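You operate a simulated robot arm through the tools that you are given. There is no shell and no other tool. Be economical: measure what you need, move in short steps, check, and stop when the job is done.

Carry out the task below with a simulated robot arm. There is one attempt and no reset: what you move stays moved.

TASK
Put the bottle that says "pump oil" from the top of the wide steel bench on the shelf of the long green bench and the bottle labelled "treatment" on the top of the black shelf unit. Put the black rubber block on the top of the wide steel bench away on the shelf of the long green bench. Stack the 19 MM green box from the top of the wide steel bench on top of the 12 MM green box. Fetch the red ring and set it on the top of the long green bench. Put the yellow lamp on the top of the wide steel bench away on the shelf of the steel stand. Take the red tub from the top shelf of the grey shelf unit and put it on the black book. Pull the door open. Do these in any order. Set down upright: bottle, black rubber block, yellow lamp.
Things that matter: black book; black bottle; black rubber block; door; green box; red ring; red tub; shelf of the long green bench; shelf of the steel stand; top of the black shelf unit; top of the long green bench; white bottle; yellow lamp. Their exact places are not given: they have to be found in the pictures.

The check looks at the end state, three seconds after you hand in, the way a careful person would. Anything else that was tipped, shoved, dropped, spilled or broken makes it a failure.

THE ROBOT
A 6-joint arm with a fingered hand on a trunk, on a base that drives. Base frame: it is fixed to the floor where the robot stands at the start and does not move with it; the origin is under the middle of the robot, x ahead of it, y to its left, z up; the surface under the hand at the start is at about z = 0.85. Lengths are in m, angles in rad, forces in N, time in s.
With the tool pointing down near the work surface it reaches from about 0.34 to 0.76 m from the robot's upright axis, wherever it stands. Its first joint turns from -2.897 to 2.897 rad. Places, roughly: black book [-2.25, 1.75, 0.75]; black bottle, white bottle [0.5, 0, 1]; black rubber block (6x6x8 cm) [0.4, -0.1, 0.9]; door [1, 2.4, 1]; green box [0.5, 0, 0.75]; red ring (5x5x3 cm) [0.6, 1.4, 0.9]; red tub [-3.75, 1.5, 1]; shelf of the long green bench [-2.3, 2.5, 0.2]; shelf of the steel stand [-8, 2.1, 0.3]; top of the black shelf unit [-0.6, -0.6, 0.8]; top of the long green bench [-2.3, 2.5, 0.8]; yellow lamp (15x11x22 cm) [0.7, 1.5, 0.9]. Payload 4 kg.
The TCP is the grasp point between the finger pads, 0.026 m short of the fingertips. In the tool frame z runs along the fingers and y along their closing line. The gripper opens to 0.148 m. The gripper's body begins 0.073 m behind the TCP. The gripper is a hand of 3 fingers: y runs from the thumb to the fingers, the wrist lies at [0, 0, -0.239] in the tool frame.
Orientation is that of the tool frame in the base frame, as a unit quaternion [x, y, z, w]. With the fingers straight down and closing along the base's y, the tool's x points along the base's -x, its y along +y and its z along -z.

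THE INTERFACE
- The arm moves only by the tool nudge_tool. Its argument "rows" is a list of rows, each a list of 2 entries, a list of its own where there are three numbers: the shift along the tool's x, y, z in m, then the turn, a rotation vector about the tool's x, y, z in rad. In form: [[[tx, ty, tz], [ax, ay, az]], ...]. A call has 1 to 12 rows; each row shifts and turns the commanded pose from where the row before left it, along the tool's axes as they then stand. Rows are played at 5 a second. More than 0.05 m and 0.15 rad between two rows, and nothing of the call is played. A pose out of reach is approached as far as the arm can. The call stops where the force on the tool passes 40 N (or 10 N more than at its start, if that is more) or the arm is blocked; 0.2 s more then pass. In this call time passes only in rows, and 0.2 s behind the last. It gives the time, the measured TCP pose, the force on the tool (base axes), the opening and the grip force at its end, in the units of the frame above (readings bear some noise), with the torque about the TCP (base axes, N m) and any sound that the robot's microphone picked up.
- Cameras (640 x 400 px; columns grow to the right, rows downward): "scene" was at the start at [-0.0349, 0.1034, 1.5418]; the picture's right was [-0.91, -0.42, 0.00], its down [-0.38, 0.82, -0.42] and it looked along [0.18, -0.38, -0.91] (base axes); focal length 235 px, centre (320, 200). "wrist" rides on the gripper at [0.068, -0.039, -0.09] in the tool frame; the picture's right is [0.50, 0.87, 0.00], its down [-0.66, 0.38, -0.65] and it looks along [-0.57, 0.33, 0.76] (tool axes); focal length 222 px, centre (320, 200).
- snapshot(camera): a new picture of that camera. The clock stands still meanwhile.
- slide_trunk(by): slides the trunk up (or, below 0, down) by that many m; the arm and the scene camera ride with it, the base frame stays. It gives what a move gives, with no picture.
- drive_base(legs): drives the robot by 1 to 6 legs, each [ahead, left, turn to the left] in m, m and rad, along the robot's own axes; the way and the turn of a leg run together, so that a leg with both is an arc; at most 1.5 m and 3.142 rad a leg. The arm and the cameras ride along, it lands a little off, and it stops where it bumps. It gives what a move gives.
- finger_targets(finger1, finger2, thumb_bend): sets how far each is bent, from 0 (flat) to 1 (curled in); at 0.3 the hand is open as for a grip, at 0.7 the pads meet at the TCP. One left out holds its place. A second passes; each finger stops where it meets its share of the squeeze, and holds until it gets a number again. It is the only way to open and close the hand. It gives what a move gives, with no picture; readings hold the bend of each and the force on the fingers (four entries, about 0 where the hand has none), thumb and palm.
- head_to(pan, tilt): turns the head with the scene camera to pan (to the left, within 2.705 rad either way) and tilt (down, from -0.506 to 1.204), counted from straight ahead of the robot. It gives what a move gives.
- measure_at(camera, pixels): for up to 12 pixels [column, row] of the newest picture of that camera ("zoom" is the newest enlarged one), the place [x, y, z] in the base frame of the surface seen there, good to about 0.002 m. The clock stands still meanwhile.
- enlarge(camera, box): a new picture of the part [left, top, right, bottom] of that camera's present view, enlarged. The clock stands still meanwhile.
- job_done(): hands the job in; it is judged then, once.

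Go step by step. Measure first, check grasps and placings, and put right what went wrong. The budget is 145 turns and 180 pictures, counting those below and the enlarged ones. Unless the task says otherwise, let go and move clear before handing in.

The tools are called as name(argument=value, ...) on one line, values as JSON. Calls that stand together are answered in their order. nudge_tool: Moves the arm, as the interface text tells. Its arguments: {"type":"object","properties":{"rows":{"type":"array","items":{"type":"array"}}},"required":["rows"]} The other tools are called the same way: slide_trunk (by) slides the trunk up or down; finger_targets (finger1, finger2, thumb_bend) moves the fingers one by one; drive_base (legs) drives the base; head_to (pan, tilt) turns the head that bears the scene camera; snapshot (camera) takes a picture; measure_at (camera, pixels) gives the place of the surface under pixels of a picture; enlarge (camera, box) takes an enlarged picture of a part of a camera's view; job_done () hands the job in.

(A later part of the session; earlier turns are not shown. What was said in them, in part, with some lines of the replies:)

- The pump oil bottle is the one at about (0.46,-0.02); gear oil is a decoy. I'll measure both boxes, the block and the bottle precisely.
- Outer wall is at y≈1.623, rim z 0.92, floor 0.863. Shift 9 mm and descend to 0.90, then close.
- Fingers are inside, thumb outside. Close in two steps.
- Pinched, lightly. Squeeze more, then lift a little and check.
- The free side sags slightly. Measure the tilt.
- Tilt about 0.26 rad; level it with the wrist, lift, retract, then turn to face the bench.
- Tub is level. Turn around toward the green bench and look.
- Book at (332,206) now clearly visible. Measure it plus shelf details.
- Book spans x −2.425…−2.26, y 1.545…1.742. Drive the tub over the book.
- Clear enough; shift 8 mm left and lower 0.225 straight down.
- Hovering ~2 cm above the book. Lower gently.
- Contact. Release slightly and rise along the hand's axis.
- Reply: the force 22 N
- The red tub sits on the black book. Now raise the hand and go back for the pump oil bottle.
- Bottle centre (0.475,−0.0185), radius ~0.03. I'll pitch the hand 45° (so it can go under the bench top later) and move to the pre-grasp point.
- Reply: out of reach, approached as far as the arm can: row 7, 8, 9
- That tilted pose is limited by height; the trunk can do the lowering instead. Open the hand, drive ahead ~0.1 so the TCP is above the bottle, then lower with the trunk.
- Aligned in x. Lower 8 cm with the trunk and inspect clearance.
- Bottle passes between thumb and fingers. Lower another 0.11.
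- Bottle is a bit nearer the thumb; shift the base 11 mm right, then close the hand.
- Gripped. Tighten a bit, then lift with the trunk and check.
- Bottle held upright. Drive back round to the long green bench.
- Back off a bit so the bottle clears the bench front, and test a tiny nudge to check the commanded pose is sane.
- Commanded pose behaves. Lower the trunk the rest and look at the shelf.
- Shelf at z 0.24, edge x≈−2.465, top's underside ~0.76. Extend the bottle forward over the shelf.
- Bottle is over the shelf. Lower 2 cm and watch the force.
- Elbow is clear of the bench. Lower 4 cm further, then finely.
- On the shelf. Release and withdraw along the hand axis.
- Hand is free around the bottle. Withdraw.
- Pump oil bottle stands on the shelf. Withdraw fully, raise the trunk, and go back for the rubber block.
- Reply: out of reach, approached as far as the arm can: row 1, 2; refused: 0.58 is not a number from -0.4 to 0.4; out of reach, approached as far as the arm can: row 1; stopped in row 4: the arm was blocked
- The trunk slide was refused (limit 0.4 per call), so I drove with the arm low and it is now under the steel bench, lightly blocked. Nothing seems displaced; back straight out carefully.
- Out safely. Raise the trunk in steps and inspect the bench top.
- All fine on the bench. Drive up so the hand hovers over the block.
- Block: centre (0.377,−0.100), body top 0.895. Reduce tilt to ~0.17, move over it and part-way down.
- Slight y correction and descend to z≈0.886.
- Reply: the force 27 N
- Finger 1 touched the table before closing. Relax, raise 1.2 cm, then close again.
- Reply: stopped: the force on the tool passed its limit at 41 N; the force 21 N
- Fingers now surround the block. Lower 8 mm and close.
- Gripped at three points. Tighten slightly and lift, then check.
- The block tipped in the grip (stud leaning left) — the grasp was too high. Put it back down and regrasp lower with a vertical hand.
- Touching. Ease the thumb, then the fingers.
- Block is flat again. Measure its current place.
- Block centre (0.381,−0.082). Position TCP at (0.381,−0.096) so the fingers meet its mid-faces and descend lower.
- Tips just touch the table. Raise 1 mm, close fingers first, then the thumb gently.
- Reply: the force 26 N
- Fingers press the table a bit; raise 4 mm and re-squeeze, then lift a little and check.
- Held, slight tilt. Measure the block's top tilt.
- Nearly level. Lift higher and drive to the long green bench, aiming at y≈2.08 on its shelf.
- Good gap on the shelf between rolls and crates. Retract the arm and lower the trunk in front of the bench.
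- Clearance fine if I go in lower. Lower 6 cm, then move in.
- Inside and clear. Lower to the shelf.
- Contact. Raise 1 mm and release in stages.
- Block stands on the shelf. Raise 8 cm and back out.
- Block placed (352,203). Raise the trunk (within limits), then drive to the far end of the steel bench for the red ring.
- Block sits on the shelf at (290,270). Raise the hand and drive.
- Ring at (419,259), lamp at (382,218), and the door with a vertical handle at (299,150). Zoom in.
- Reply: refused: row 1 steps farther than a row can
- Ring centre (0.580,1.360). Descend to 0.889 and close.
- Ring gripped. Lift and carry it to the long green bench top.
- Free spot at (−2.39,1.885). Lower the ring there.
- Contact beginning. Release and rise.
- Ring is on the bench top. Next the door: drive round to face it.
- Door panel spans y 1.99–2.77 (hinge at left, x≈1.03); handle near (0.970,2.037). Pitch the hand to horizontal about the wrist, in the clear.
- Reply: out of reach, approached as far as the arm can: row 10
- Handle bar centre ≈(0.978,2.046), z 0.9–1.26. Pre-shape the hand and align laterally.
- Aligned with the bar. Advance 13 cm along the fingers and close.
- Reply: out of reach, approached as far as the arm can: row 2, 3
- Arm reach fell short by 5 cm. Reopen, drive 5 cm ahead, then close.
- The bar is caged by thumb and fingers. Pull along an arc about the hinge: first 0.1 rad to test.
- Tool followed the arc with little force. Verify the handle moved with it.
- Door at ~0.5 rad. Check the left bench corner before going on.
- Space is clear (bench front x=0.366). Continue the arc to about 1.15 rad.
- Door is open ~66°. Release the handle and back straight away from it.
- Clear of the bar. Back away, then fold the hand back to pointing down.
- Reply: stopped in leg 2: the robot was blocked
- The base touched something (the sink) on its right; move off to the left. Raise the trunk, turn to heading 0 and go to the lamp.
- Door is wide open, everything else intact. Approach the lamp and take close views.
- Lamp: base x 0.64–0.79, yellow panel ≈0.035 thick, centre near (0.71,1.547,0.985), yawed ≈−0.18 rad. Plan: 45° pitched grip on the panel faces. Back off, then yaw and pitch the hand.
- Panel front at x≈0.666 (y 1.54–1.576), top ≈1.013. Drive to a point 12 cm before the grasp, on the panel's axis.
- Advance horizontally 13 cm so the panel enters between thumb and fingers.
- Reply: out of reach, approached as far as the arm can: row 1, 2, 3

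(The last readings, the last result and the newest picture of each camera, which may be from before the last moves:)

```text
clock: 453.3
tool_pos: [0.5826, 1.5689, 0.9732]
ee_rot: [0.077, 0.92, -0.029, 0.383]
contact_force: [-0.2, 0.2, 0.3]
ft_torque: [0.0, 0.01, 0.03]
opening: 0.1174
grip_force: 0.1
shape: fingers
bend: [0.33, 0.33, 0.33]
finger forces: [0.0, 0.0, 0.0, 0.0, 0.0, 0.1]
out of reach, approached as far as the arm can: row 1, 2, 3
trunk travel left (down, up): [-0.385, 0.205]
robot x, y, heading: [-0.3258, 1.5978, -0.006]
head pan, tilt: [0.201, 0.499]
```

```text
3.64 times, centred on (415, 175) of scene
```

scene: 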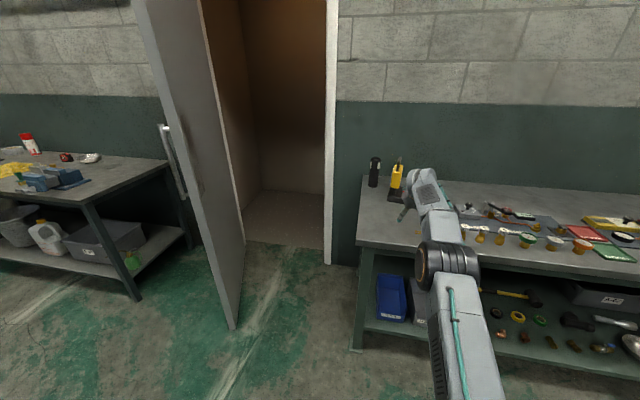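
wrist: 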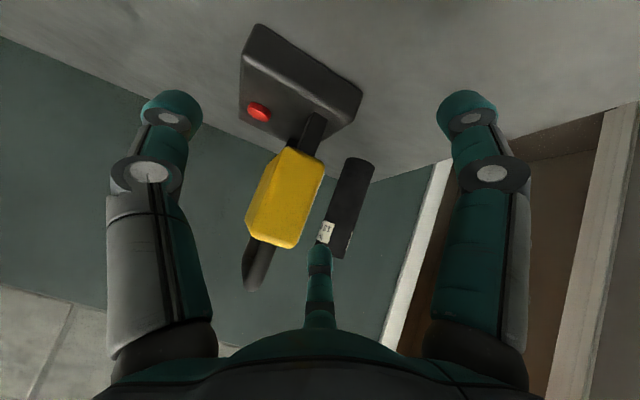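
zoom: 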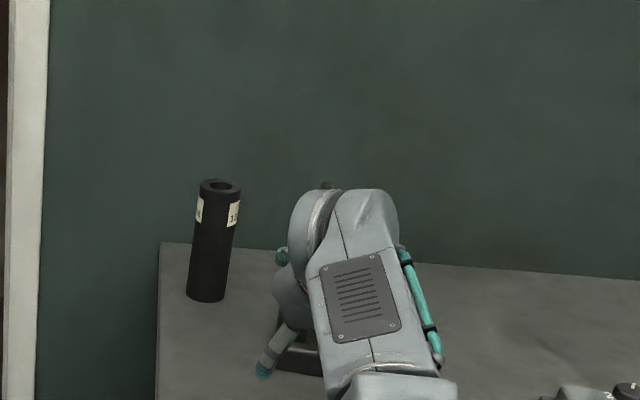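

At the arm's reach limit; let the base do it: raise trunk 1.5 cm and drive 12 cm along the panel axis.

slide_trunk(by=0.015)

drive_base(legs=[[0.12, -0.018, 0]])

snapshot(camera="wrist")

```text
clock: 453.9
tool_pos: [0.582, 1.5698, 0.9889]
ee_rot: [0.077, 0.92, -0.029, 0.383]
contact_force: [0.2, 0.5, -0.2]
ft_torque: [-0.03, 0.0, -0.02]
opening: 0.1175
grip_force: 0.0
shape: fingers
bend: [0.33, 0.33, 0.33]
finger forces: [0.1, 0.0, 0.0, 0.1, 0.0, 0.1]
trunk travel left (down, up): [-0.4, 0.19]
robot x, y, heading: [-0.3281, 1.5984, 0.002]
head pan, tilt: [0.201, 0.499]
```

```text
clock: 455.1
tool_pos: [0.7019, 1.5489, 0.9889]
ee_rot: [0.079, 0.92, -0.031, 0.383]
contact_force: [-0.5, 0.2, -0.3]
ft_torque: [-0.02, 0.0, 0.0]
opening: 0.1175
grip_force: 0.0
shape: fingers
bend: [0.33, 0.33, 0.33]
finger forces: [0.1, 0.0, 0.0, 0.0, 0.0, 0.0]
trunk travel left (down, up): [-0.4, 0.19]
robot x, y, heading: [-0.2022, 1.5782, -0.003]
head pan, tilt: [0.201, 0.499]
```

```text
38 pictures are left
```

wrist: 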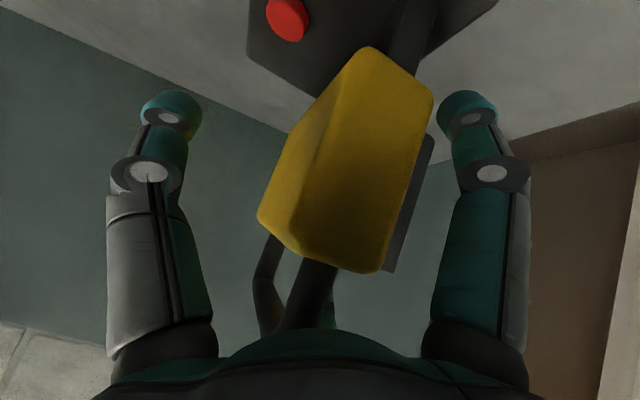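

Panel sits between thumb and fingers. Close fingers lightly, then thumb, then tighten.

finger_targets(finger1=0.46, finger2=0.46, thumb_bend=0.55)

finger_targets(finger1=0.75, finger2=0.75, thumb_bend=0.75)

snapshot(camera="wrist")

```text
clock: 456.1
tool_pos: [0.703, 1.5496, 0.989]
ee_rot: [0.077, 0.92, -0.029, 0.384]
contact_force: [0.0, 4.6, 0.5]
ft_torque: [0.07, -0.02, 0.05]
opening: 0.0663
grip_force: 2.7
shape: fingers
bend: [0.43, 0.44, 0.55]
finger forces: [2.6, 2.3, 0.0, 0.1, 0.0, 0.0]
trunk travel left (down, up): [-0.4, 0.19]
robot x, y, heading: [-0.2092, 1.5771, -0.002]
head pan, tilt: [0.201, 0.499]
```

```text
clock: 457.1
tool_pos: [0.7018, 1.5489, 0.9892]
ee_rot: [0.078, 0.92, -0.029, 0.382]
contact_force: [-0.5, -1.5, -0.1]
ft_torque: [-0.03, -0.08, -0.09]
opening: 0.052
grip_force: 19.5
shape: fingers
bend: [0.48, 0.48, 0.63]
finger forces: [10.1, 8.5, 0.0, 0.0, 19.7, 0.0]
trunk travel left (down, up): [-0.4, 0.19]
robot x, y, heading: [-0.2066, 1.5771, -0.008]
head pan, tilt: [0.201, 0.499]
```

```text
37 pictures are left
```

wrist: 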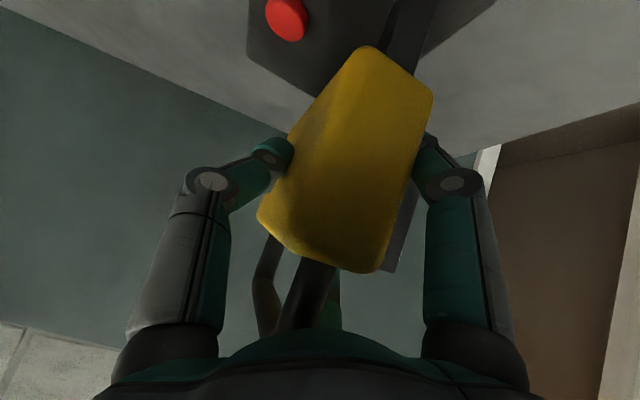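

Firm three-point grip, lamp unmoved. Tighten, lift with the trunk 10 cm and check.

finger_targets(finger1=0.85, finger2=0.85, thumb_bend=0.85)

slide_trunk(by=0.1)

snapshot(camera="wrist")

enlarge(camera="scene", box=[350, 100, 480, 230])

```text
clock: 458.1
tool_pos: [0.7028, 1.5482, 0.9877]
ee_rot: [0.078, 0.92, -0.03, 0.382]
contact_force: [1.0, -4.0, -0.1]
ft_torque: [0.04, -0.02, -0.04]
opening: 0.0521
grip_force: 20.3
shape: fingers
bend: [0.49, 0.48, 0.6]
finger forces: [10.0, 8.4, 0.1, 0.0, 22.0, 0.0]
trunk travel left (down, up): [-0.4, 0.19]
robot x, y, heading: [-0.2086, 1.5754, -0.008]
head pan, tilt: [0.201, 0.499]
```

```text
clock: 459.5
tool_pos: [0.7038, 1.5497, 1.0861]
ee_rot: [0.078, 0.921, -0.03, 0.382]
contact_force: [0.6, -0.9, -13.2]
ft_torque: [0.25, 0.27, 0.01]
opening: 0.0516
grip_force: 18.9
shape: fingers
bend: [0.49, 0.5, 0.59]
finger forces: [9.8, 9.0, 0.1, 0.0, 19.0, 0.0]
trunk travel left (down, up): [-0.5, 0.09]
robot x, y, heading: [-0.2095, 1.5772, -0.007]
head pan, tilt: [0.201, 0.499]
```

```text
36 pictures are left
```

wrist: 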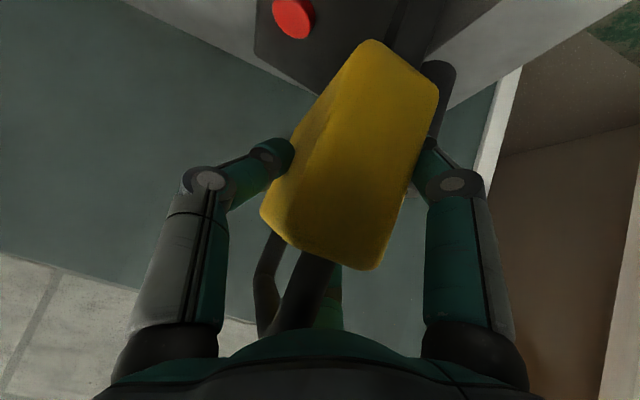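

```text
3.08 times, centred on (415, 165) of scene
```

zoom: 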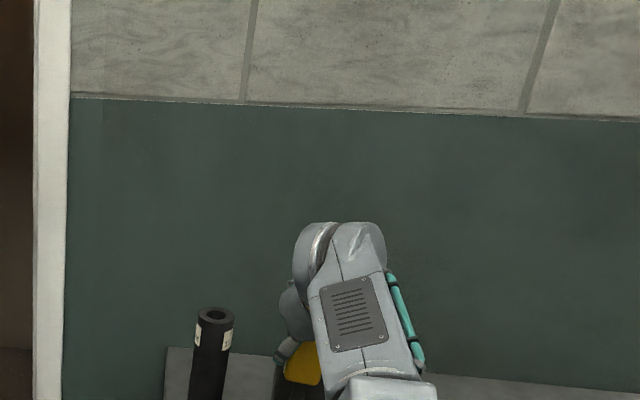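

Lamp held (13 N), upright. Raise fully and carry it back, round toward the west side, turning at a clear spot.

slide_trunk(by=0.088)

drive_base(legs=[[-0.6, 0, 0], [0, -1.3, 0], [-0.9, 0, 0], [-0.9, 0, 0], [0, 0, 1.571], [0, 0, 1.571]])

head_to(pan=0.0, tilt=0.25)

snapshot(camera="scene")

snapshot(camera="wrist")

```text
clock: 460.7
tool_pos: [0.7047, 1.55, 1.1747]
ee_rot: [0.078, 0.921, -0.029, 0.381]
contact_force: [-0.2, 0.1, -13.7]
ft_torque: [0.27, 0.24, 0.0]
opening: 0.0515
grip_force: 18.3
shape: fingers
bend: [0.49, 0.5, 0.59]
finger forces: [9.6, 8.9, 0.1, 0.1, 19.0, 0.0]
trunk travel left (down, up): [-0.588, 0.002]
robot x, y, heading: [-0.2097, 1.5784, -0.005]
head pan, tilt: [0.201, 0.499]
```

```text
clock: 486.6
tool_pos: [-3.5369, 0.3286, 1.175]
ee_rot: [0.92, -0.083, -0.382, -0.032]
contact_force: [-0.8, 0.1, -13.8]
ft_torque: [-0.21, -0.26, -0.04]
opening: 0.0516
grip_force: 18.6
shape: fingers
bend: [0.49, 0.5, 0.59]
finger forces: [9.5, 9.1, 0.0, 0.0, 19.0, 0.1]
trunk travel left (down, up): [-0.588, 0.002]
robot x, y, heading: [-2.6256, 0.2934, 3.131]
head pan, tilt: [0.201, 0.499]
```

```text
clock: 487.3
tool_pos: [-3.5349, 0.3276, 1.1747]
ee_rot: [0.92, -0.083, -0.382, -0.031]
contact_force: [0.0, -0.6, -14.1]
ft_torque: [-0.24, -0.27, 0.0]
opening: 0.0512
grip_force: 19.6
shape: fingers
bend: [0.49, 0.5, 0.59]
finger forces: [9.7, 9.5, 0.0, 0.0, 19.5, 0.0]
trunk travel left (down, up): [-0.588, 0.002]
robot x, y, heading: [-2.625, 0.2878, 3.125]
head pan, tilt: [0.0, 0.25]
```

```text
34 pictures are left
```

scene: 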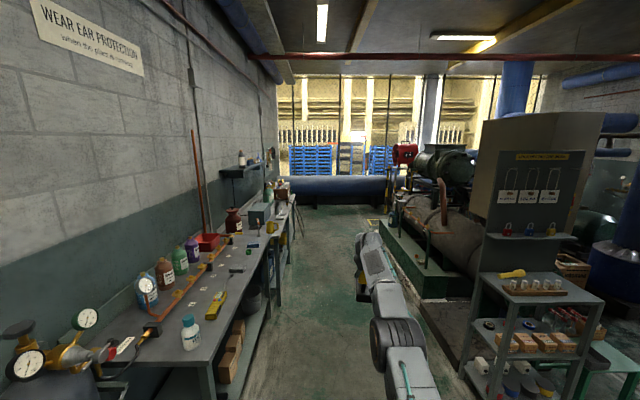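

```text
33 pictures are left
```

wrist: 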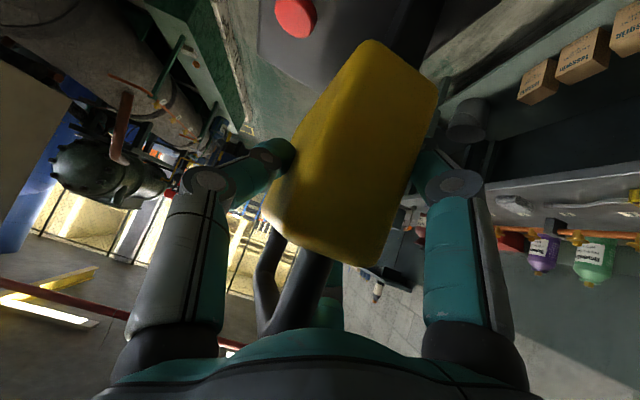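

Lamp is secure. Measure the corridor ahead and look for the steel stand.

measure_at(camera="scene", pixels=[[270, 290], [245, 360], [385, 240], [430, 295], [340, 240], [330, 190], [380, 225], [300, 225], [462, 365], [278, 230]])

enlarge(camera="scene", box=[240, 120, 460, 260])

```text
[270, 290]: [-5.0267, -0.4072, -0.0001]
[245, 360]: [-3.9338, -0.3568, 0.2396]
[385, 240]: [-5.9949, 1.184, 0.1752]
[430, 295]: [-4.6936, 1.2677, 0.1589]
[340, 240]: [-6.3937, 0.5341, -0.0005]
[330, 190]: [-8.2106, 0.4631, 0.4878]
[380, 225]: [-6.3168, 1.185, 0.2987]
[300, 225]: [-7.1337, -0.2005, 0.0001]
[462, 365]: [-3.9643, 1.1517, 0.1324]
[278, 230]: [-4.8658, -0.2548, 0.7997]
```

```text
2.86 times, centred on (350, 190) of scene
```

zoom: 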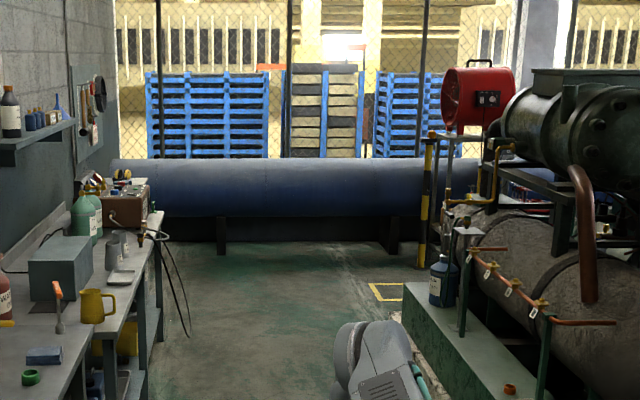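

The far right shows a red fan near the stand location. Drive up the corridor and look right.

drive_base(legs=[[1.4, -0.05, 0], [1.4, 0, 0], [1.0, 0, 0]])

head_to(pan=-0.6, tilt=0.4)

snapshot(camera="scene")

```text
clock: 505.8
tool_pos: [-7.3481, 0.4803, 1.1744]
ee_rot: [0.919, -0.091, -0.381, -0.035]
contact_force: [-0.4, 0.7, -14.4]
ft_torque: [-0.23, -0.27, -0.02]
opening: 0.0516
grip_force: 18.8
shape: fingers
bend: [0.49, 0.5, 0.59]
finger forces: [9.6, 9.5, 0.0, 0.1, 19.4, 0.0]
trunk travel left (down, up): [-0.588, 0.002]
robot x, y, heading: [-6.4348, 0.4272, 3.108]
head pan, tilt: [0.0, 0.25]
```

```text
clock: 506.8
tool_pos: [-7.3473, 0.4798, 1.1735]
ee_rot: [0.919, -0.091, -0.381, -0.034]
contact_force: [-0.5, 0.6, -13.3]
ft_torque: [-0.28, -0.27, -0.02]
opening: 0.0516
grip_force: 19.3
shape: fingers
bend: [0.49, 0.5, 0.59]
finger forces: [9.7, 9.5, 0.1, 0.0, 19.4, 0.0]
trunk travel left (down, up): [-0.588, 0.002]
robot x, y, heading: [-6.4357, 0.4276, 3.112]
head pan, tilt: [-0.6, 0.4]
```

```text
31 pictures are left
```

scene: 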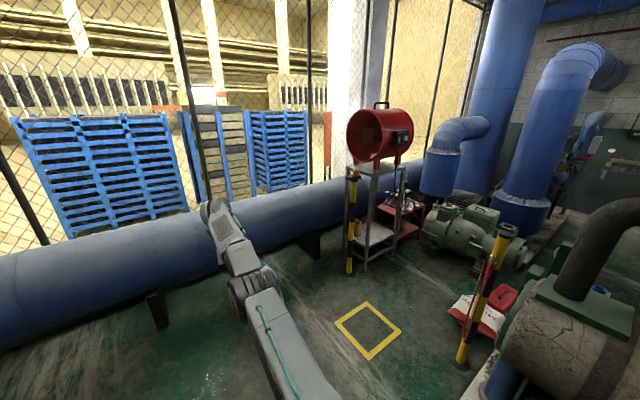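

The steel stand carries the red fan; its shelf is at about (373,235). Zoom and measure.

enlarge(camera="scene", box=[320, 120, 460, 300])

measure_at(camera="scene", pixels=[[373, 235], [360, 235], [388, 238], [365, 245], [364, 268], [395, 250], [350, 268], [376, 172], [400, 162], [352, 200], [375, 228], [368, 310]])

```text
2.22 times, centred on (390, 210) of scene
```

zoom: 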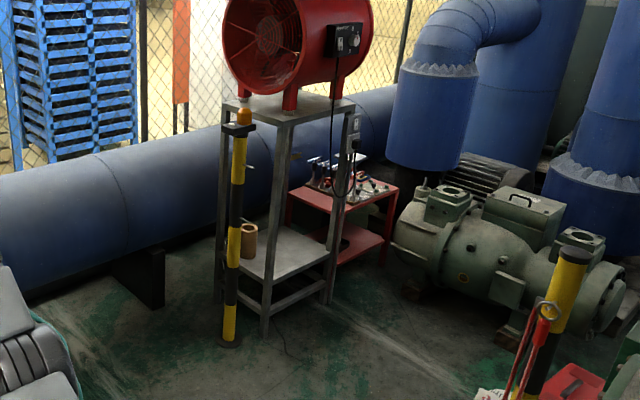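

```text
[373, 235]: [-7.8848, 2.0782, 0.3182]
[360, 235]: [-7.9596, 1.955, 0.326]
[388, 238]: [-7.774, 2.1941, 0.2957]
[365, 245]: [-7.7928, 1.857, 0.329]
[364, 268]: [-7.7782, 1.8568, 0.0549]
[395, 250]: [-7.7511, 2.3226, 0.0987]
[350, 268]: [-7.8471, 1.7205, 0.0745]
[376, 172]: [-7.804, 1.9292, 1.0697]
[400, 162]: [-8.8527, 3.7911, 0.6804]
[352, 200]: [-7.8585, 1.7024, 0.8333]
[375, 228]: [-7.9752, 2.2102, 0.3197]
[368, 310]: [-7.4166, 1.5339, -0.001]
```

Shelf z≈0.32, stand spans x −8.08…−7.77, y 1.86…2.19, open toward east. Check floor space east of it.

measure_at(camera="scene", pixels=[[462, 360], [440, 262], [455, 305], [500, 345], [480, 395], [420, 290], [440, 330], [348, 318], [520, 275], [470, 280], [368, 223], [359, 232]])

head_to(pan=-1.3, tilt=0.7)

snapshot(camera="scene")

```text
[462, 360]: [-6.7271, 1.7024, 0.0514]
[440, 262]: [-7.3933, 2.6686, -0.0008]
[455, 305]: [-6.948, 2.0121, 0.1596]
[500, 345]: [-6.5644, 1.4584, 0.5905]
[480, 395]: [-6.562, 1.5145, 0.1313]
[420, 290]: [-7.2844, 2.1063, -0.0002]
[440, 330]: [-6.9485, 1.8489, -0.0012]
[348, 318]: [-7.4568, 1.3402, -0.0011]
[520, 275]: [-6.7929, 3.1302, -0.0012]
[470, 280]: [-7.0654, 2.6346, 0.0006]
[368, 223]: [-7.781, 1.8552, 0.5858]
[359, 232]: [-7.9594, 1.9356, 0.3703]
```

```text
clock: 507.8
tool_pos: [-7.3471, 0.4809, 1.1741]
ee_rot: [0.919, -0.091, -0.381, -0.034]
contact_force: [0.1, -0.5, -13.5]
ft_torque: [-0.26, -0.26, -0.01]
opening: 0.0512
grip_force: 19.4
shape: fingers
bend: [0.49, 0.5, 0.59]
finger forces: [9.6, 9.5, 0.1, 0.0, 19.5, 0.1]
trunk travel left (down, up): [-0.588, 0.002]
robot x, y, heading: [-6.4361, 0.425, 3.11]
head pan, tilt: [-1.3, 0.7]
```

```text
29 pictures are left
```

scene: 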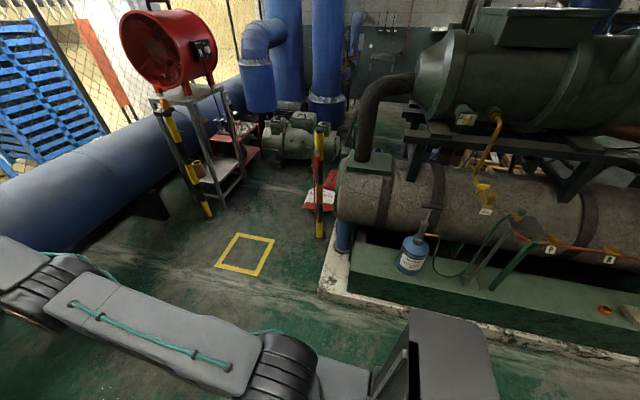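

East side has a post (−6.73,1.70) and a box near (−6.95,2.01); plan a slanted entry (heading ≈2.75). Measure those obstacles, and lower the trunk here in the open.

measure_at(camera="scene", pixels=[[304, 203], [320, 212], [336, 172], [326, 190], [319, 236], [320, 292], [209, 215], [222, 200], [243, 170], [200, 170], [236, 130], [340, 250]])

slide_trunk(by=-0.4)

slide_trunk(by=-0.185)

```text
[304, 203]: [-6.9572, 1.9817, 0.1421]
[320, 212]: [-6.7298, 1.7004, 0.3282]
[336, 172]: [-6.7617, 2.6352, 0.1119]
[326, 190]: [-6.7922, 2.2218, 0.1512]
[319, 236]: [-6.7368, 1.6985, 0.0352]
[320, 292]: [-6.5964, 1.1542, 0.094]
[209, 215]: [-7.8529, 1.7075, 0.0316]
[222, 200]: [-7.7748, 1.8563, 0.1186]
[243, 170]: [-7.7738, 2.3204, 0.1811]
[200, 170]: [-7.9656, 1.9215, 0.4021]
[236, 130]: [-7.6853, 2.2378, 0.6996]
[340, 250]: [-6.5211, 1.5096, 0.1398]
```

```text
clock: 511.6
tool_pos: [-7.3467, 0.4801, 0.7746]
ee_rot: [0.919, -0.092, -0.382, -0.035]
contact_force: [-0.4, 0.1, -13.3]
ft_torque: [-0.26, -0.29, 0.0]
opening: 0.0515
grip_force: 19.7
shape: fingers
bend: [0.49, 0.5, 0.59]
finger forces: [9.6, 9.5, 0.0, 0.0, 19.7, 0.0]
trunk travel left (down, up): [-0.188, 0.402]
robot x, y, heading: [-6.4386, 0.4252, 3.106]
head pan, tilt: [-1.3, 0.7]
```

```text
clock: 513.7
tool_pos: [-7.3458, 0.4802, 0.5903]
ee_rot: [0.919, -0.091, -0.381, -0.035]
contact_force: [-0.1, -0.9, -13.8]
ft_torque: [-0.22, -0.27, 0.0]
opening: 0.0512
grip_force: 19.0
shape: fingers
bend: [0.49, 0.5, 0.59]
finger forces: [9.7, 9.5, 0.1, 0.0, 19.5, 0.1]
trunk travel left (down, up): [-0.003, 0.587]
robot x, y, heading: [-6.4397, 0.4258, 3.108]
head pan, tilt: [-1.3, 0.7]
```

Stand is wider (y 1.86–2.32). Retract the arm to ~0.65 radius, then drive west and turn to heading ≈2.3.

nudge_tool(rows=[[[0.0303, -0.0058, -0.0303], [0, 0, 0]], [[0.0303, -0.0058, -0.0303], [0, 0, 0]], [[0.0303, -0.0058, -0.0303], [0, 0, 0]], [[0.0303, -0.0058, -0.0303], [0, 0, 0]], [[0.0303, -0.0058, -0.0303], [0, 0, 0]], [[0.0303, -0.0058, -0.0303], [0, 0, 0]]])

drive_base(legs=[[0.62, 0, 0], [0, 0, -0.808]])

```text
clock: 515.1
tool_pos: [-7.0867, 0.4648, 0.5897]
ee_rot: [0.919, -0.09, -0.382, -0.034]
contact_force: [0.2, 0.1, 0.1]
ft_torque: [-0.03, -0.01, 0.03]
opening: 0.0148
grip_force: 0.1
shape: fingers
bend: [0.58, 0.59, 0.77]
finger forces: [0.0, 0.0, 0.1, 0.1, 0.0, 0.0]
trunk travel left (down, up): [-0.003, 0.587]
robot x, y, heading: [-6.4395, 0.4244, 3.106]
head pan, tilt: [-1.3, 0.7]
heard: click
```

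```text
clock: 520.7
tool_pos: [-7.4825, 0.9455, 0.5897]
ee_rot: [0.808, -0.447, -0.336, -0.184]
contact_force: [0.8, 0.1, 0.3]
ft_torque: [0.01, 0.02, 0.0]
opening: 0.0149
grip_force: 0.1
shape: fingers
bend: [0.58, 0.59, 0.77]
finger forces: [0.0, 0.1, 0.0, 0.0, 0.0, 0.0]
trunk travel left (down, up): [-0.003, 0.587]
robot x, y, heading: [-7.0651, 0.4485, 2.293]
head pan, tilt: [-1.3, 0.7]
```

The grip reads empty: the lamp slipped out during the retract ("click"). Look for it.

head_to(pan=0.6, tilt=1.0)

snapshot(camera="scene")

head_to(pan=1.9, tilt=1.0)

snapshot(camera="scene")

```text
clock: 522.6
tool_pos: [-7.4836, 0.9461, 0.59]
ee_rot: [0.808, -0.447, -0.337, -0.183]
contact_force: [-0.7, 0.3, 0.7]
ft_torque: [0.0, 0.02, 0.02]
opening: 0.0151
grip_force: 0.0
shape: fingers
bend: [0.58, 0.59, 0.77]
finger forces: [0.0, 0.0, 0.1, 0.0, 0.0, 0.1]
trunk travel left (down, up): [-0.003, 0.587]
robot x, y, heading: [-7.0639, 0.4479, 2.293]
head pan, tilt: [0.6, 1.0]
```

```text
28 pictures are left
```

scene: 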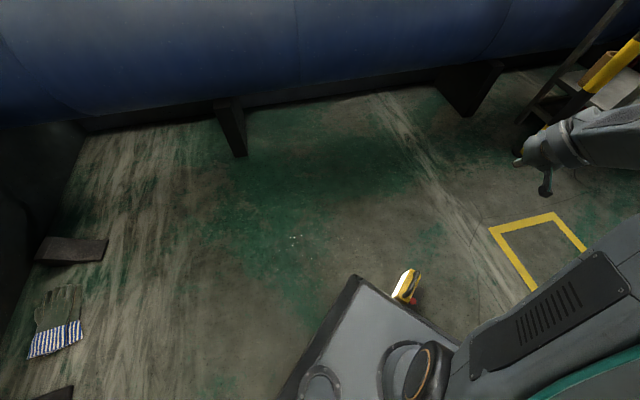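

```text
clock: 524.1
tool_pos: [-7.4832, 0.9467, 0.5898]
ee_rot: [0.808, -0.448, -0.337, -0.183]
contact_force: [-0.1, -0.2, -1.7]
ft_torque: [0.0, 0.0, 0.0]
opening: 0.0148
grip_force: 0.0
shape: fingers
bend: [0.58, 0.59, 0.77]
finger forces: [0.0, 0.1, 0.0, 0.0, 0.1, 0.1]
trunk travel left (down, up): [-0.003, 0.587]
robot x, y, heading: [-7.065, 0.4474, 2.289]
head pan, tilt: [1.901, 1.0]
```

```text
27 pictures are left
```

scene: 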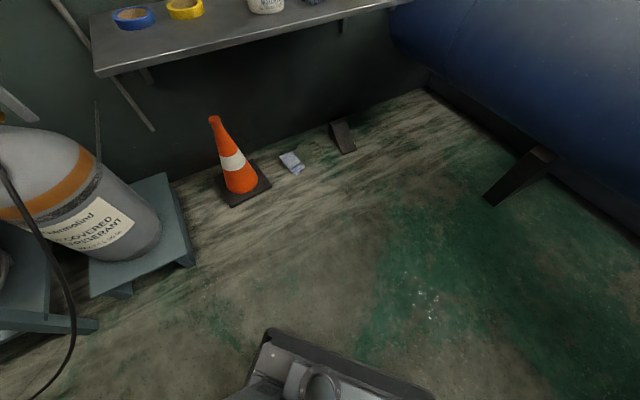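

The lamp is right in front of the base at (408,288) in the first view. Zoom and measure.

head_to(pan=0.1, tilt=1.1)

enlarge(camera="scene", box=[200, 140, 420, 320])

```text
clock: 525.9
tool_pos: [-7.4821, 0.9458, 0.5902]
ee_rot: [0.808, -0.447, -0.336, -0.183]
contact_force: [-0.7, 0.1, 0.4]
ft_torque: [0.0, 0.03, -0.01]
opening: 0.0147
grip_force: 0.1
shape: fingers
bend: [0.58, 0.59, 0.77]
finger forces: [0.1, 0.0, 0.0, 0.0, 0.1, 0.0]
trunk travel left (down, up): [-0.003, 0.587]
robot x, y, heading: [-7.0653, 0.4457, 2.299]
head pan, tilt: [0.099, 1.1]
```

```text
2.22 times, centred on (310, 230) of scene
```

zoom: 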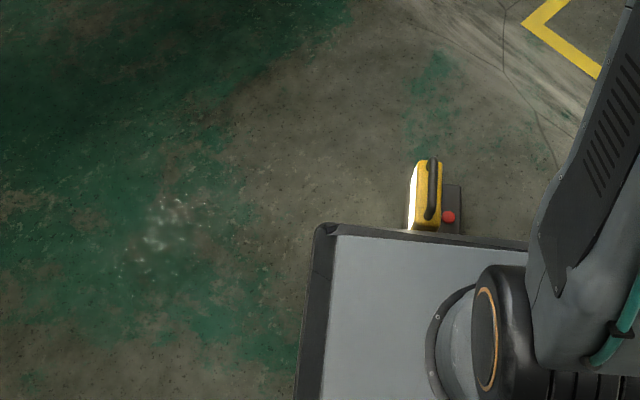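

measure_at(camera="zoom", pixels=[[432, 165], [432, 215], [420, 200], [449, 217], [455, 190], [440, 200], [412, 180], [440, 165], [400, 180], [500, 215], [456, 228]])

```text
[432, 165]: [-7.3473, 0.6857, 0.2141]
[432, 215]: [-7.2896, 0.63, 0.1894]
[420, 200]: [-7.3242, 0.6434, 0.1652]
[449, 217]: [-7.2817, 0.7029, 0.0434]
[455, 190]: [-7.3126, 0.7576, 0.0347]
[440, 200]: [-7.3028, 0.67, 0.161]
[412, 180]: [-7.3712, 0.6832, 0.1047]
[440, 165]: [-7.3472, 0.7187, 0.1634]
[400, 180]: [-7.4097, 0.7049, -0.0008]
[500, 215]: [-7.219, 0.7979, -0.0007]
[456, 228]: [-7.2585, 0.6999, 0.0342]
```

The lamp stands upright on the floor just ahead (its light came on), handle top z≈0.214, axis along my heading. I'll lift it by the handle with a vertical hand: back up, unpitch and yaw the hand.

finger_targets(finger1=0.42, finger2=0.42, thumb_bend=0.42)

drive_base(legs=[[-0.28, 0, 0]])

nudge_tool(rows=[[[0.0313, 0, 0], [0, 0.131, 0]], [[0.0313, 0, 0], [0, 0.131, 0]], [[0.0313, 0, 0], [0, 0.131, 0]], [[0.0313, 0, 0], [0, 0.131, 0]], [[0.0313, 0, 0], [0, 0.131, 0]], [[0.0313, 0, 0], [0, 0.131, 0]], [[0, 0, 0], [0, 0, -0.12]], [[0, 0, 0], [0, 0, -0.12]]])

snapshot(camera="wrist")

snapshot(camera="scene")

```text
clock: 526.9
tool_pos: [-7.4824, 0.9464, 0.5904]
ee_rot: [0.808, -0.447, -0.337, -0.183]
contact_force: [-0.1, -0.1, 0.1]
ft_torque: [-0.02, 0.01, -0.01]
opening: 0.0878
grip_force: 0.1
shape: fingers
bend: [0.42, 0.42, 0.42]
finger forces: [0.0, 0.0, 0.0, 0.0, 0.1, 0.1]
trunk travel left (down, up): [-0.003, 0.587]
robot x, y, heading: [-7.0641, 0.446, 2.293]
head pan, tilt: [0.099, 1.1]
```

```text
clock: 528.8
tool_pos: [-7.296, 0.735, 0.589]
ee_rot: [0.809, -0.447, -0.336, -0.183]
contact_force: [0.2, -0.3, 0.5]
ft_torque: [-0.02, 0.0, 0.03]
opening: 0.0879
grip_force: 0.1
shape: fingers
bend: [0.42, 0.42, 0.42]
finger forces: [0.1, 0.0, 0.0, 0.1, 0.0, 0.0]
trunk travel left (down, up): [-0.003, 0.587]
robot x, y, heading: [-6.8748, 0.2374, 2.3]
head pan, tilt: [0.099, 1.1]
```

```text
clock: 530.6
tool_pos: [-7.2097, 0.597, 0.5081]
ee_rot: [0.927, -0.374, -0.002, 0.002]
contact_force: [0.4, -0.7, 0.4]
ft_torque: [-0.01, 0.0, -0.01]
opening: 0.088
grip_force: 0.1
shape: fingers
bend: [0.42, 0.42, 0.42]
finger forces: [0.0, 0.0, 0.0, 0.1, 0.1, 0.1]
trunk travel left (down, up): [-0.003, 0.587]
robot x, y, heading: [-6.8783, 0.2358, 2.299]
head pan, tilt: [0.099, 1.1]
```

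```text
25 pictures are left
```

wrist: 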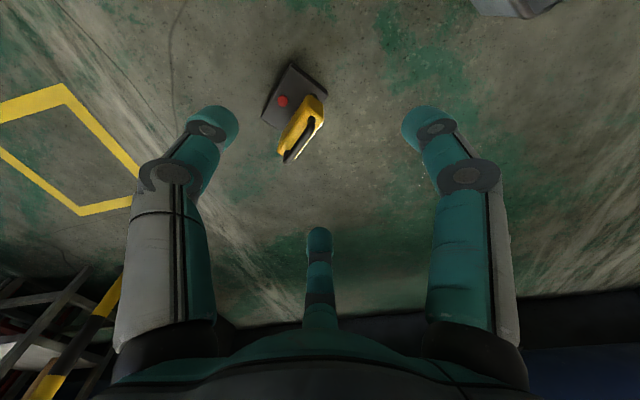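

```text
24 pictures are left
5 turns are left
```

scene: 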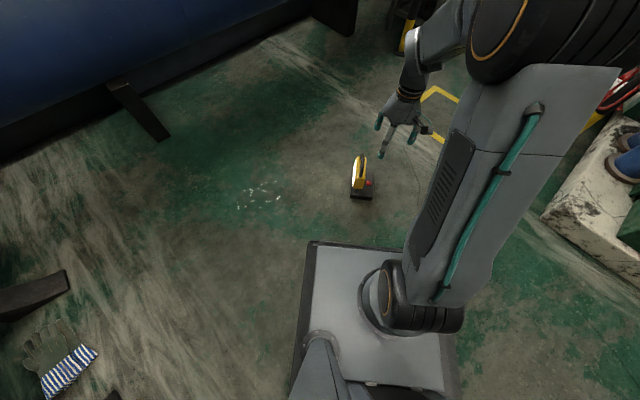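

Only 5 turns remain, so I chain steps: move over the handle (≈(−7.319,0.658)) down to z≈0.265 and measure around the expected bar pixel (320,156).

nudge_tool(rows=[[[-0.0402, 0.0105, 0.02], [0, 0, 0]], [[-0.0402, 0.0105, 0.02], [0, 0, 0]], [[-0.0401, 0.0105, 0.02], [0, 0, 0]], [[0, 0, 0.048], [0, 0, 0]], [[0, 0, 0.048], [0, 0, 0]], [[0, 0, 0.048], [0, 0, 0]], [[0, 0, 0.039], [0, 0, 0]]])

snapshot(camera="wrist")

measure_at(camera="wrist", pixels=[[270, 156], [285, 156], [297, 156], [305, 156], [312, 156], [320, 156], [328, 156], [336, 156], [345, 156], [360, 156], [320, 130], [320, 180]])

```text
clock: 532.2
tool_pos: [-7.3191, 0.6569, 0.265]
ee_rot: [0.927, -0.374, -0.003, 0.002]
contact_force: [0.3, 0.0, 0.3]
ft_torque: [0.0, -0.01, -0.01]
opening: 0.0883
grip_force: 0.0
shape: fingers
bend: [0.42, 0.42, 0.42]
finger forces: [0.1, 0.0, 0.1, 0.1, 0.0, 0.0]
trunk travel left (down, up): [-0.003, 0.587]
robot x, y, heading: [-6.8771, 0.2359, 2.301]
head pan, tilt: [0.099, 1.1]
```

```text
23 pictures are left
```

wrist: 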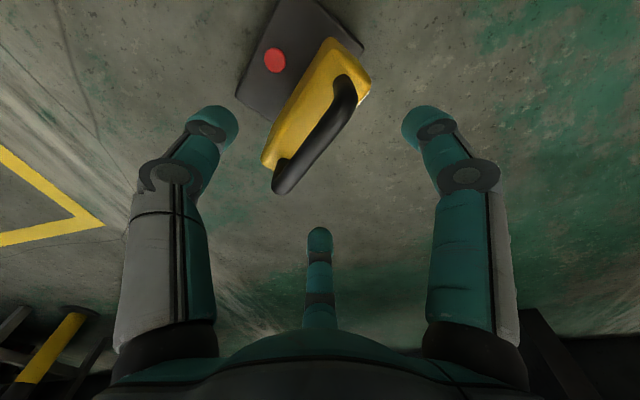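

```text
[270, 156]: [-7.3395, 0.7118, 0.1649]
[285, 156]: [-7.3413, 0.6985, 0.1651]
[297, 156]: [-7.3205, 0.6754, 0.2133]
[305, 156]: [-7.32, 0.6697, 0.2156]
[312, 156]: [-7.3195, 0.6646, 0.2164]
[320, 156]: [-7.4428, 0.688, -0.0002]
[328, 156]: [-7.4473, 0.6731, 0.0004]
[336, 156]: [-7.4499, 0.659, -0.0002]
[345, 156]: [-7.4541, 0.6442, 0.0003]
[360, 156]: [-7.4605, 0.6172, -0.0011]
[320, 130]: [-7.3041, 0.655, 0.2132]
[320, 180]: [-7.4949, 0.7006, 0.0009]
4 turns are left
```

Bar lies 9 mm toward the thumb side. Correct, descend to z≈0.211, close under the bar, lift slowly, retract, and drive to the spot before the stand.

nudge_tool(rows=[[[0.007, -0.009, 0.014], [0, 0, 0]], [[0, 0, 0.02], [0, 0, 0]], [[0, 0, 0.02], [0, 0, 0]]])

finger_targets(finger1=0.75, finger2=0.75, thumb_bend=0.75)

finger_targets(finger1=0.95, finger2=0.95, thumb_bend=0.95)

nudge_tool(rows=[[[0, 0, -0.01], [0, 0, 0]], [[0, 0, -0.02], [0, 0, 0]], [[0, 0, -0.03], [0, 0, 0]], [[0, 0, -0.035], [0, 0, 0]], [[0, 0, -0.035], [0, 0, 0]], [[0, 0, -0.035], [0, 0, 0]], [[0, 0, -0.035], [0, 0, 0]], [[0, 0, -0.035], [0, 0, 0]], [[0, 0, -0.035], [0, 0, 0]], [[0, 0, -0.035], [0, 0, 0]], [[0, 0, -0.035], [0, 0, 0]], [[0, 0, -0.025], [0, 0, 0]]])

nudge_tool(rows=[[[0.015, 0, 0], [0, 0, 0]], [[0.03, 0, 0], [0, 0, 0]], [[0.035, 0, 0], [0, 0, 0]], [[0.035, 0, 0], [0, 0, 0]], [[0.03, 0, 0], [0, 0, 0]], [[0.01, 0, 0], [0, 0, 0]]])

drive_base(legs=[[0.7, -0.3675, 0], [0.7, -0.3675, 0], [0, 0, 0.35]])

head_to(pan=0.1, tilt=0.6)

snapshot(camera="scene")

snapshot(camera="wrist")

```text
clock: 533.0
tool_pos: [-7.3082, 0.659, 0.212]
ee_rot: [0.927, -0.374, -0.001, 0.002]
contact_force: [-0.6, -0.4, -0.3]
ft_torque: [-0.01, -0.03, 0.01]
opening: 0.0881
grip_force: 0.2
shape: fingers
bend: [0.42, 0.42, 0.42]
finger forces: [0.0, 0.1, 0.1, 0.0, 0.1, 0.1]
trunk travel left (down, up): [-0.003, 0.587]
robot x, y, heading: [-6.882, 0.2403, 2.303]
head pan, tilt: [0.099, 1.1]
```

```text
clock: 534.0
tool_pos: [-7.3074, 0.6584, 0.2105]
ee_rot: [0.927, -0.374, -0.002, 0.002]
contact_force: [0.7, -0.5, 0.0]
ft_torque: [-0.01, -0.03, -0.02]
opening: 0.0019
grip_force: 12.0
shape: fingers
bend: [0.72, 0.72, 0.71]
finger forces: [6.7, 8.6, 0.0, 0.1, 8.7, 0.1]
trunk travel left (down, up): [-0.003, 0.587]
robot x, y, heading: [-6.8791, 0.237, 2.295]
head pan, tilt: [0.099, 1.1]
```

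```text
clock: 535.0
tool_pos: [-7.3074, 0.6583, 0.2125]
ee_rot: [0.927, -0.375, -0.002, 0.002]
contact_force: [0.0, 0.7, -12.6]
ft_torque: [-0.06, -0.05, -0.03]
opening: 0.0
grip_force: 12.5
shape: fingers
bend: [0.78, 0.78, 0.73]
finger forces: [0.1, 0.1, 0.0, 0.0, 24.4, 0.0]
trunk travel left (down, up): [-0.003, 0.587]
robot x, y, heading: [-6.8811, 0.2382, 2.295]
head pan, tilt: [0.099, 1.1]
```

```text
clock: 537.6
tool_pos: [-7.3071, 0.6599, 0.5778]
ee_rot: [0.927, -0.374, 0.0, 0.003]
contact_force: [0.5, -0.2, -13.5]
ft_torque: [-0.05, 0.02, -0.02]
opening: 0.0001
grip_force: 12.6
shape: fingers
bend: [0.79, 0.79, 0.74]
finger forces: [0.4, 0.0, 0.1, 0.1, 24.9, 0.1]
trunk travel left (down, up): [-0.003, 0.587]
robot x, y, heading: [-6.8753, 0.235, 2.296]
head pan, tilt: [0.099, 1.1]
```

```text
clock: 539.0
tool_pos: [-7.1941, 0.5511, 0.5753]
ee_rot: [0.927, -0.375, -0.002, 0.002]
contact_force: [0.3, -0.4, -13.6]
ft_torque: [-0.04, -0.03, 0.0]
opening: 0.0002
grip_force: 12.4
shape: fingers
bend: [0.79, 0.79, 0.74]
finger forces: [0.7, 0.0, 0.1, 0.0, 23.8, 0.1]
trunk travel left (down, up): [-0.003, 0.587]
robot x, y, heading: [-6.8795, 0.2377, 2.294]
head pan, tilt: [0.099, 1.1]
```

```text
clock: 548.2
tool_pos: [-7.675, 1.9573, 0.5762]
ee_rot: [0.979, -0.202, -0.002, 0.002]
contact_force: [-0.1, 0.2, -0.9]
ft_torque: [-0.03, -0.03, -0.01]
opening: 0.0
grip_force: 12.1
shape: fingers
bend: [0.79, 0.79, 0.75]
finger forces: [0.5, 0.0, 0.0, 0.1, 24.0, 0.0]
trunk travel left (down, up): [-0.003, 0.587]
robot x, y, heading: [-7.2664, 1.7745, 2.657]
head pan, tilt: [0.099, 1.1]
```

```text
clock: 549.2
tool_pos: [-7.6744, 1.9566, 0.5769]
ee_rot: [0.979, -0.202, -0.001, 0.003]
contact_force: [0.1, -0.2, 0.1]
ft_torque: [-0.04, -0.03, 0.01]
opening: 0.0002
grip_force: 12.8
shape: fingers
bend: [0.79, 0.79, 0.75]
finger forces: [0.4, 0.0, 0.1, 0.0, 24.7, 0.1]
trunk travel left (down, up): [-0.003, 0.587]
robot x, y, heading: [-7.2654, 1.7747, 2.656]
head pan, tilt: [0.099, 0.6]
```

```text
22 pictures are left
```

scene: 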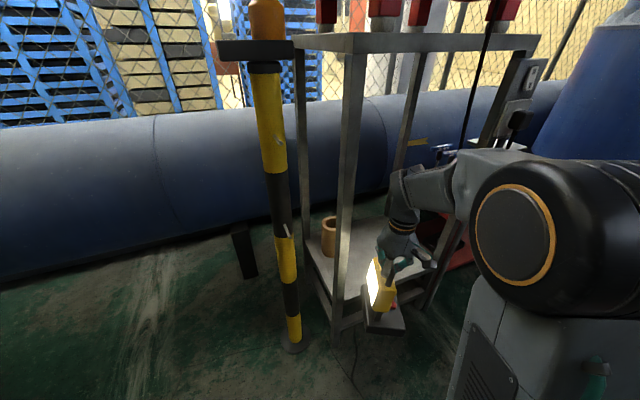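

```text
21 pictures are left
3 turns are left
```

wrist: 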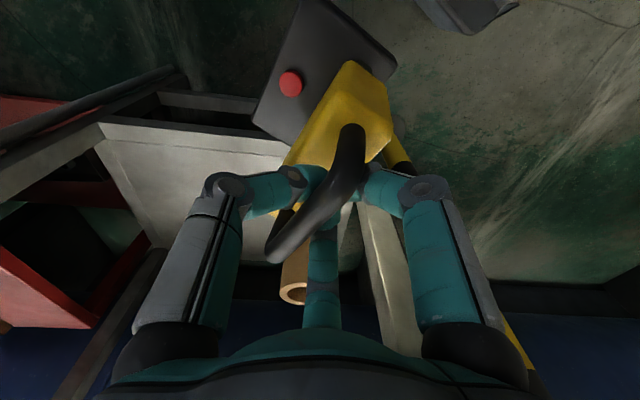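

The lamp still hangs on the fingers but its base now rests on the shelf edge. Lift 5 cm, extend over the shelf, lower until it stands, and look.

nudge_tool(rows=[[[0, 0, -0.02], [0, 0, 0]], [[0, 0, -0.03], [0, 0, 0]], [[-0.02, 0, 0], [0, 0, 0]], [[-0.035, -0.0007, 0], [0, 0, 0]], [[-0.035, -0.0007, 0], [0, 0, 0]], [[-0.035, -0.0007, 0], [0, 0, 0]], [[-0.035, -0.0007, 0], [0, 0, 0]], [[-0.035, -0.0007, 0], [0, 0, 0]], [[-0.035, -0.0007, 0], [0, 0, 0]], [[-0.03, -0.0007, 0], [0, 0, 0]], [[-0.019, 0, 0], [0, 0, 0]]])

nudge_tool(rows=[[[0, 0, 0.02], [0, 0, 0]], [[0, 0, 0.02], [0, 0, 0]], [[0, 0, 0.015], [0, 0, 0]], [[0, 0, 0.01], [0, 0, 0]], [[0, 0, 0.01], [0, 0, 0]]])

nudge_tool(rows=[[[0, 0, 0.006], [0, 0, 0]], [[0, 0, 0.005], [0, 0, 0]]])

snapshot(camera="wrist")

enlarge(camera="scene", box=[260, 100, 520, 340])

measure_at(camera="zoom", pixels=[[200, 250], [220, 280], [260, 250], [260, 290], [300, 250], [300, 290], [340, 250], [340, 290], [180, 290], [380, 270], [240, 320], [300, 320]])

```text
clock: 551.6
tool_pos: [-7.9119, 2.064, 0.6236]
ee_rot: [0.979, -0.203, -0.002, 0.004]
contact_force: [-0.2, 0.0, -14.8]
ft_torque: [-0.05, -0.11, 0.02]
opening: 0.0
grip_force: 13.7
shape: fingers
bend: [0.79, 0.79, 0.75]
finger forces: [0.3, 1.1, 0.0, 0.0, 26.0, 0.1]
out of reach, approached as far as the arm can: row 11
trunk travel left (down, up): [-0.003, 0.587]
robot x, y, heading: [-7.2657, 1.776, 2.658]
head pan, tilt: [0.099, 0.6]
```

```text
clock: 552.8
tool_pos: [-7.9313, 2.0725, 0.5577]
ee_rot: [0.979, -0.202, 0.0, 0.002]
contact_force: [-1.2, 0.1, -13.8]
ft_torque: [0.02, 0.01, -0.06]
opening: 0.0
grip_force: 13.3
shape: fingers
bend: [0.79, 0.79, 0.75]
finger forces: [0.3, 0.4, 0.0, 0.0, 25.3, 0.1]
out of reach, approached as far as the arm can: row 1, 2, 3, 4, 5
trunk travel left (down, up): [-0.003, 0.587]
robot x, y, heading: [-7.2705, 1.775, 2.658]
head pan, tilt: [0.099, 0.6]
```

```text
clock: 553.4
tool_pos: [-7.9361, 2.0742, 0.5484]
ee_rot: [0.979, -0.202, 0.0, 0.003]
contact_force: [-1.0, 0.5, -14.1]
ft_torque: [-0.01, -0.01, 0.0]
opening: 0.0
grip_force: 13.0
shape: fingers
bend: [0.79, 0.79, 0.75]
finger forces: [0.3, 0.4, 0.0, 0.0, 25.4, 0.0]
out of reach, approached as far as the arm can: row 2
trunk travel left (down, up): [-0.003, 0.587]
robot x, y, heading: [-7.2663, 1.7765, 2.655]
head pan, tilt: [0.099, 0.6]
```

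```text
20 pictures are left
```

wrist: 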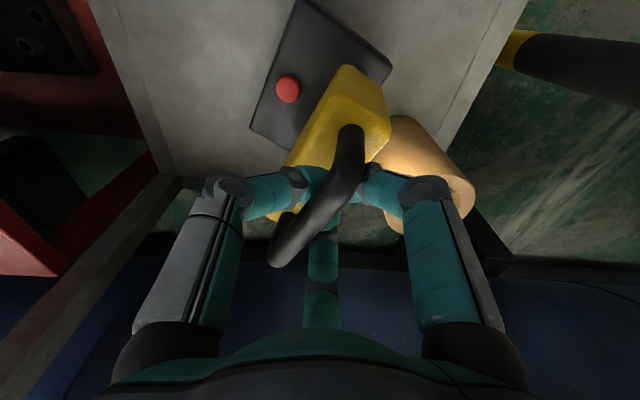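

```text
1.67 times, centred on (390, 220) of scene
```

zoom: 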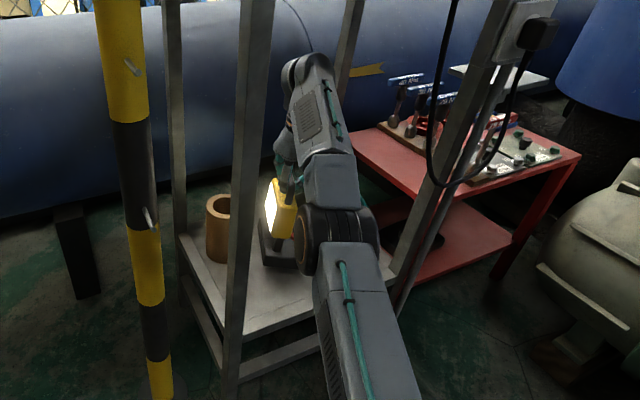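

```text
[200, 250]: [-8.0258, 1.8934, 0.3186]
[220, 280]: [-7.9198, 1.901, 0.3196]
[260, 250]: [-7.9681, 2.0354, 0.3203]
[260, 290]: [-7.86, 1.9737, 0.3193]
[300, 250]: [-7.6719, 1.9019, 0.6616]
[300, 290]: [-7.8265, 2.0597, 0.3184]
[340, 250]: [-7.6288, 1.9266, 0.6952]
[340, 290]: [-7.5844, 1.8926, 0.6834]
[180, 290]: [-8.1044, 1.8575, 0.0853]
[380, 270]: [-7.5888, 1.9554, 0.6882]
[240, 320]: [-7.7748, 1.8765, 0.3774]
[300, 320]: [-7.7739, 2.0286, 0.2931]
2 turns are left
```

The lamp hangs over clear shelf (z≈0.32), base about 1–2 cm above it. Lower it to stand, open, rise and withdraw.

nudge_tool(rows=[[[0.008, 0, 0.004], [0, 0, 0]], [[0, 0, 0.005], [0, 0, 0]], [[0, 0, 0.005], [0, 0, 0]], [[0, 0, 0.005], [0, 0, 0]], [[0, 0, 0.003], [0, 0, 0]]])

finger_targets(finger1=0.68, finger2=0.68, thumb_bend=0.66)

finger_targets(finger1=0.42, finger2=0.42, thumb_bend=0.42)

nudge_tool(rows=[[[0, 0, -0.015], [0, 0, 0]], [[0, 0, -0.025], [0, 0, 0]], [[0, 0, -0.03], [0, 0, 0]], [[0, 0, -0.03], [0, 0, 0]]])

nudge_tool(rows=[[[0.03, 0, 0], [0, 0, 0]], [[0.04, 0, 0], [0, 0, 0]], [[0.04, 0, 0], [0, 0, 0]], [[0.04, 0, 0], [0, 0, 0]], [[0.04, 0, 0], [0, 0, 0]], [[0.04, 0, 0], [0, 0, 0]], [[0.04, 0, 0], [0, 0, 0]]])

snapshot(camera="wrist")

snapshot(camera="scene")

```text
clock: 554.6
tool_pos: [-7.9407, 2.0766, 0.532]
ee_rot: [0.979, -0.202, -0.001, 0.002]
contact_force: [0.2, -1.1, -8.7]
ft_torque: [0.04, 0.01, -0.01]
opening: 0.0002
grip_force: 12.1
shape: fingers
bend: [0.79, 0.79, 0.76]
finger forces: [0.3, 0.9, 0.0, 0.0, 23.5, 0.0]
out of reach, approached as far as the arm can: row 1, 3
trunk travel left (down, up): [-0.003, 0.587]
robot x, y, heading: [-7.2675, 1.7743, 2.656]
head pan, tilt: [0.099, 0.6]
```

```text
clock: 555.6
tool_pos: [-7.9392, 2.0754, 0.533]
ee_rot: [0.979, -0.202, -0.001, 0.002]
contact_force: [-0.2, -2.9, -2.6]
ft_torque: [-0.03, -0.02, 0.03]
opening: 0.0095
grip_force: 2.0
shape: fingers
bend: [0.67, 0.67, 0.66]
finger forces: [1.4, 2.5, 0.1, 0.0, 0.0, 0.1]
trunk travel left (down, up): [-0.003, 0.587]
robot x, y, heading: [-7.2698, 1.7773, 2.655]
head pan, tilt: [0.099, 0.6]
```

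```text
clock: 556.6
tool_pos: [-7.94, 2.0753, 0.5336]
ee_rot: [0.979, -0.202, -0.001, 0.002]
contact_force: [-0.4, 0.3, 0.1]
ft_torque: [-0.02, -0.01, 0.02]
opening: 0.0883
grip_force: 0.0
shape: fingers
bend: [0.42, 0.42, 0.42]
finger forces: [0.1, 0.0, 0.0, 0.0, 0.1, 0.0]
trunk travel left (down, up): [-0.003, 0.587]
robot x, y, heading: [-7.2661, 1.777, 2.657]
head pan, tilt: [0.099, 0.6]
```

```text
clock: 557.6
tool_pos: [-7.9295, 2.0406, 0.6053]
ee_rot: [0.979, -0.202, -0.001, 0.002]
contact_force: [0.6, 0.3, 0.5]
ft_torque: [0.03, 0.01, -0.01]
opening: 0.088
grip_force: 0.0
shape: fingers
bend: [0.42, 0.42, 0.42]
finger forces: [0.1, 0.1, 0.0, 0.0, 0.1, 0.1]
out of reach, approached as far as the arm can: row 2, 3, 4
trunk travel left (down, up): [-0.003, 0.587]
robot x, y, heading: [-7.2667, 1.7756, 2.657]
head pan, tilt: [0.099, 0.6]
```

```text
clock: 559.2
tool_pos: [-7.6808, 1.9346, 0.6037]
ee_rot: [0.979, -0.202, -0.001, 0.002]
contact_force: [0.2, 0.4, 0.4]
ft_torque: [-0.02, -0.02, -0.01]
opening: 0.0881
grip_force: 0.1
shape: fingers
bend: [0.42, 0.42, 0.42]
finger forces: [0.0, 0.0, 0.1, 0.0, 0.0, 0.0]
trunk travel left (down, up): [-0.003, 0.587]
robot x, y, heading: [-7.2653, 1.7787, 2.653]
head pan, tilt: [0.099, 0.6]
```

```text
18 pictures are left
```

wrist: 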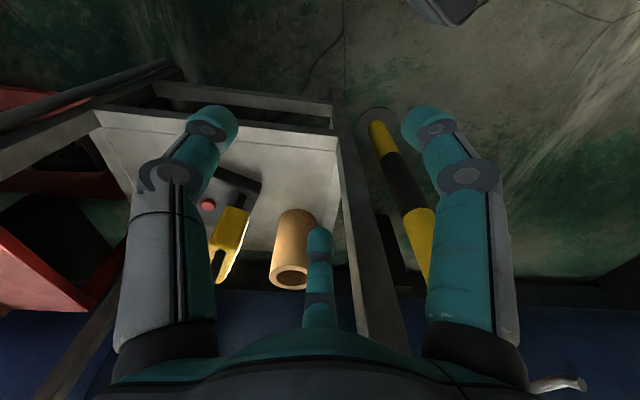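

```text
17 pictures are left
1 turns are left
```

scene: 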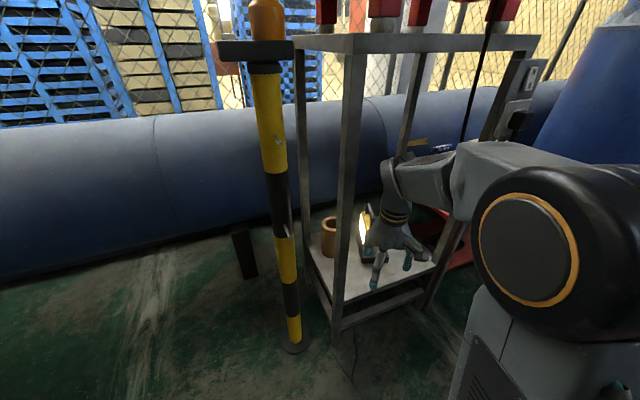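

The last pictures show the lamp standing upright on the stand's shelf with the hand clear of it, so I'm handing in. All seven tasks are in place, but the lamp fell about 45 cm to the floor on the way, landed upright and switched on, and I left it on.

job_done()

```text
The job is handed in.
```

I handed the job in with every task in place, but the yellow lamp was dropped on the way and is now switched on.

- **Lamp:** it slipped from the hand, fell about 45 cm, landed upright on the floor and its light came on. My base may have nudged it before I noticed. I picked it up by the handle and stood it upright on the shelf of the steel stand, but I did not switch it off. I saw no damage but did not check it closely.
- **Bottles:** the pump oil bottle stands on the shelf of the long green bench, and the treatment bottle stands on the black shelf unit.
- **Rubber block:** it is upright on the shelf of the long green bench. It tipped in the grip once over the steel bench, so I set it back down and regrasped it.
- **Green boxes, ring and tub:** the 19 MM box is on the 12 MM box, the red ring is on the top of the long green bench, and the red tub is on the black book.
- **Door:** it is pulled open about 66°.

Two other contacts happened along the way. I once drove with the arm low and it was blocked under the steel bench. The base also bumped something, probably the sink, after the door. Nothing looked moved in the pictures I took afterwards.
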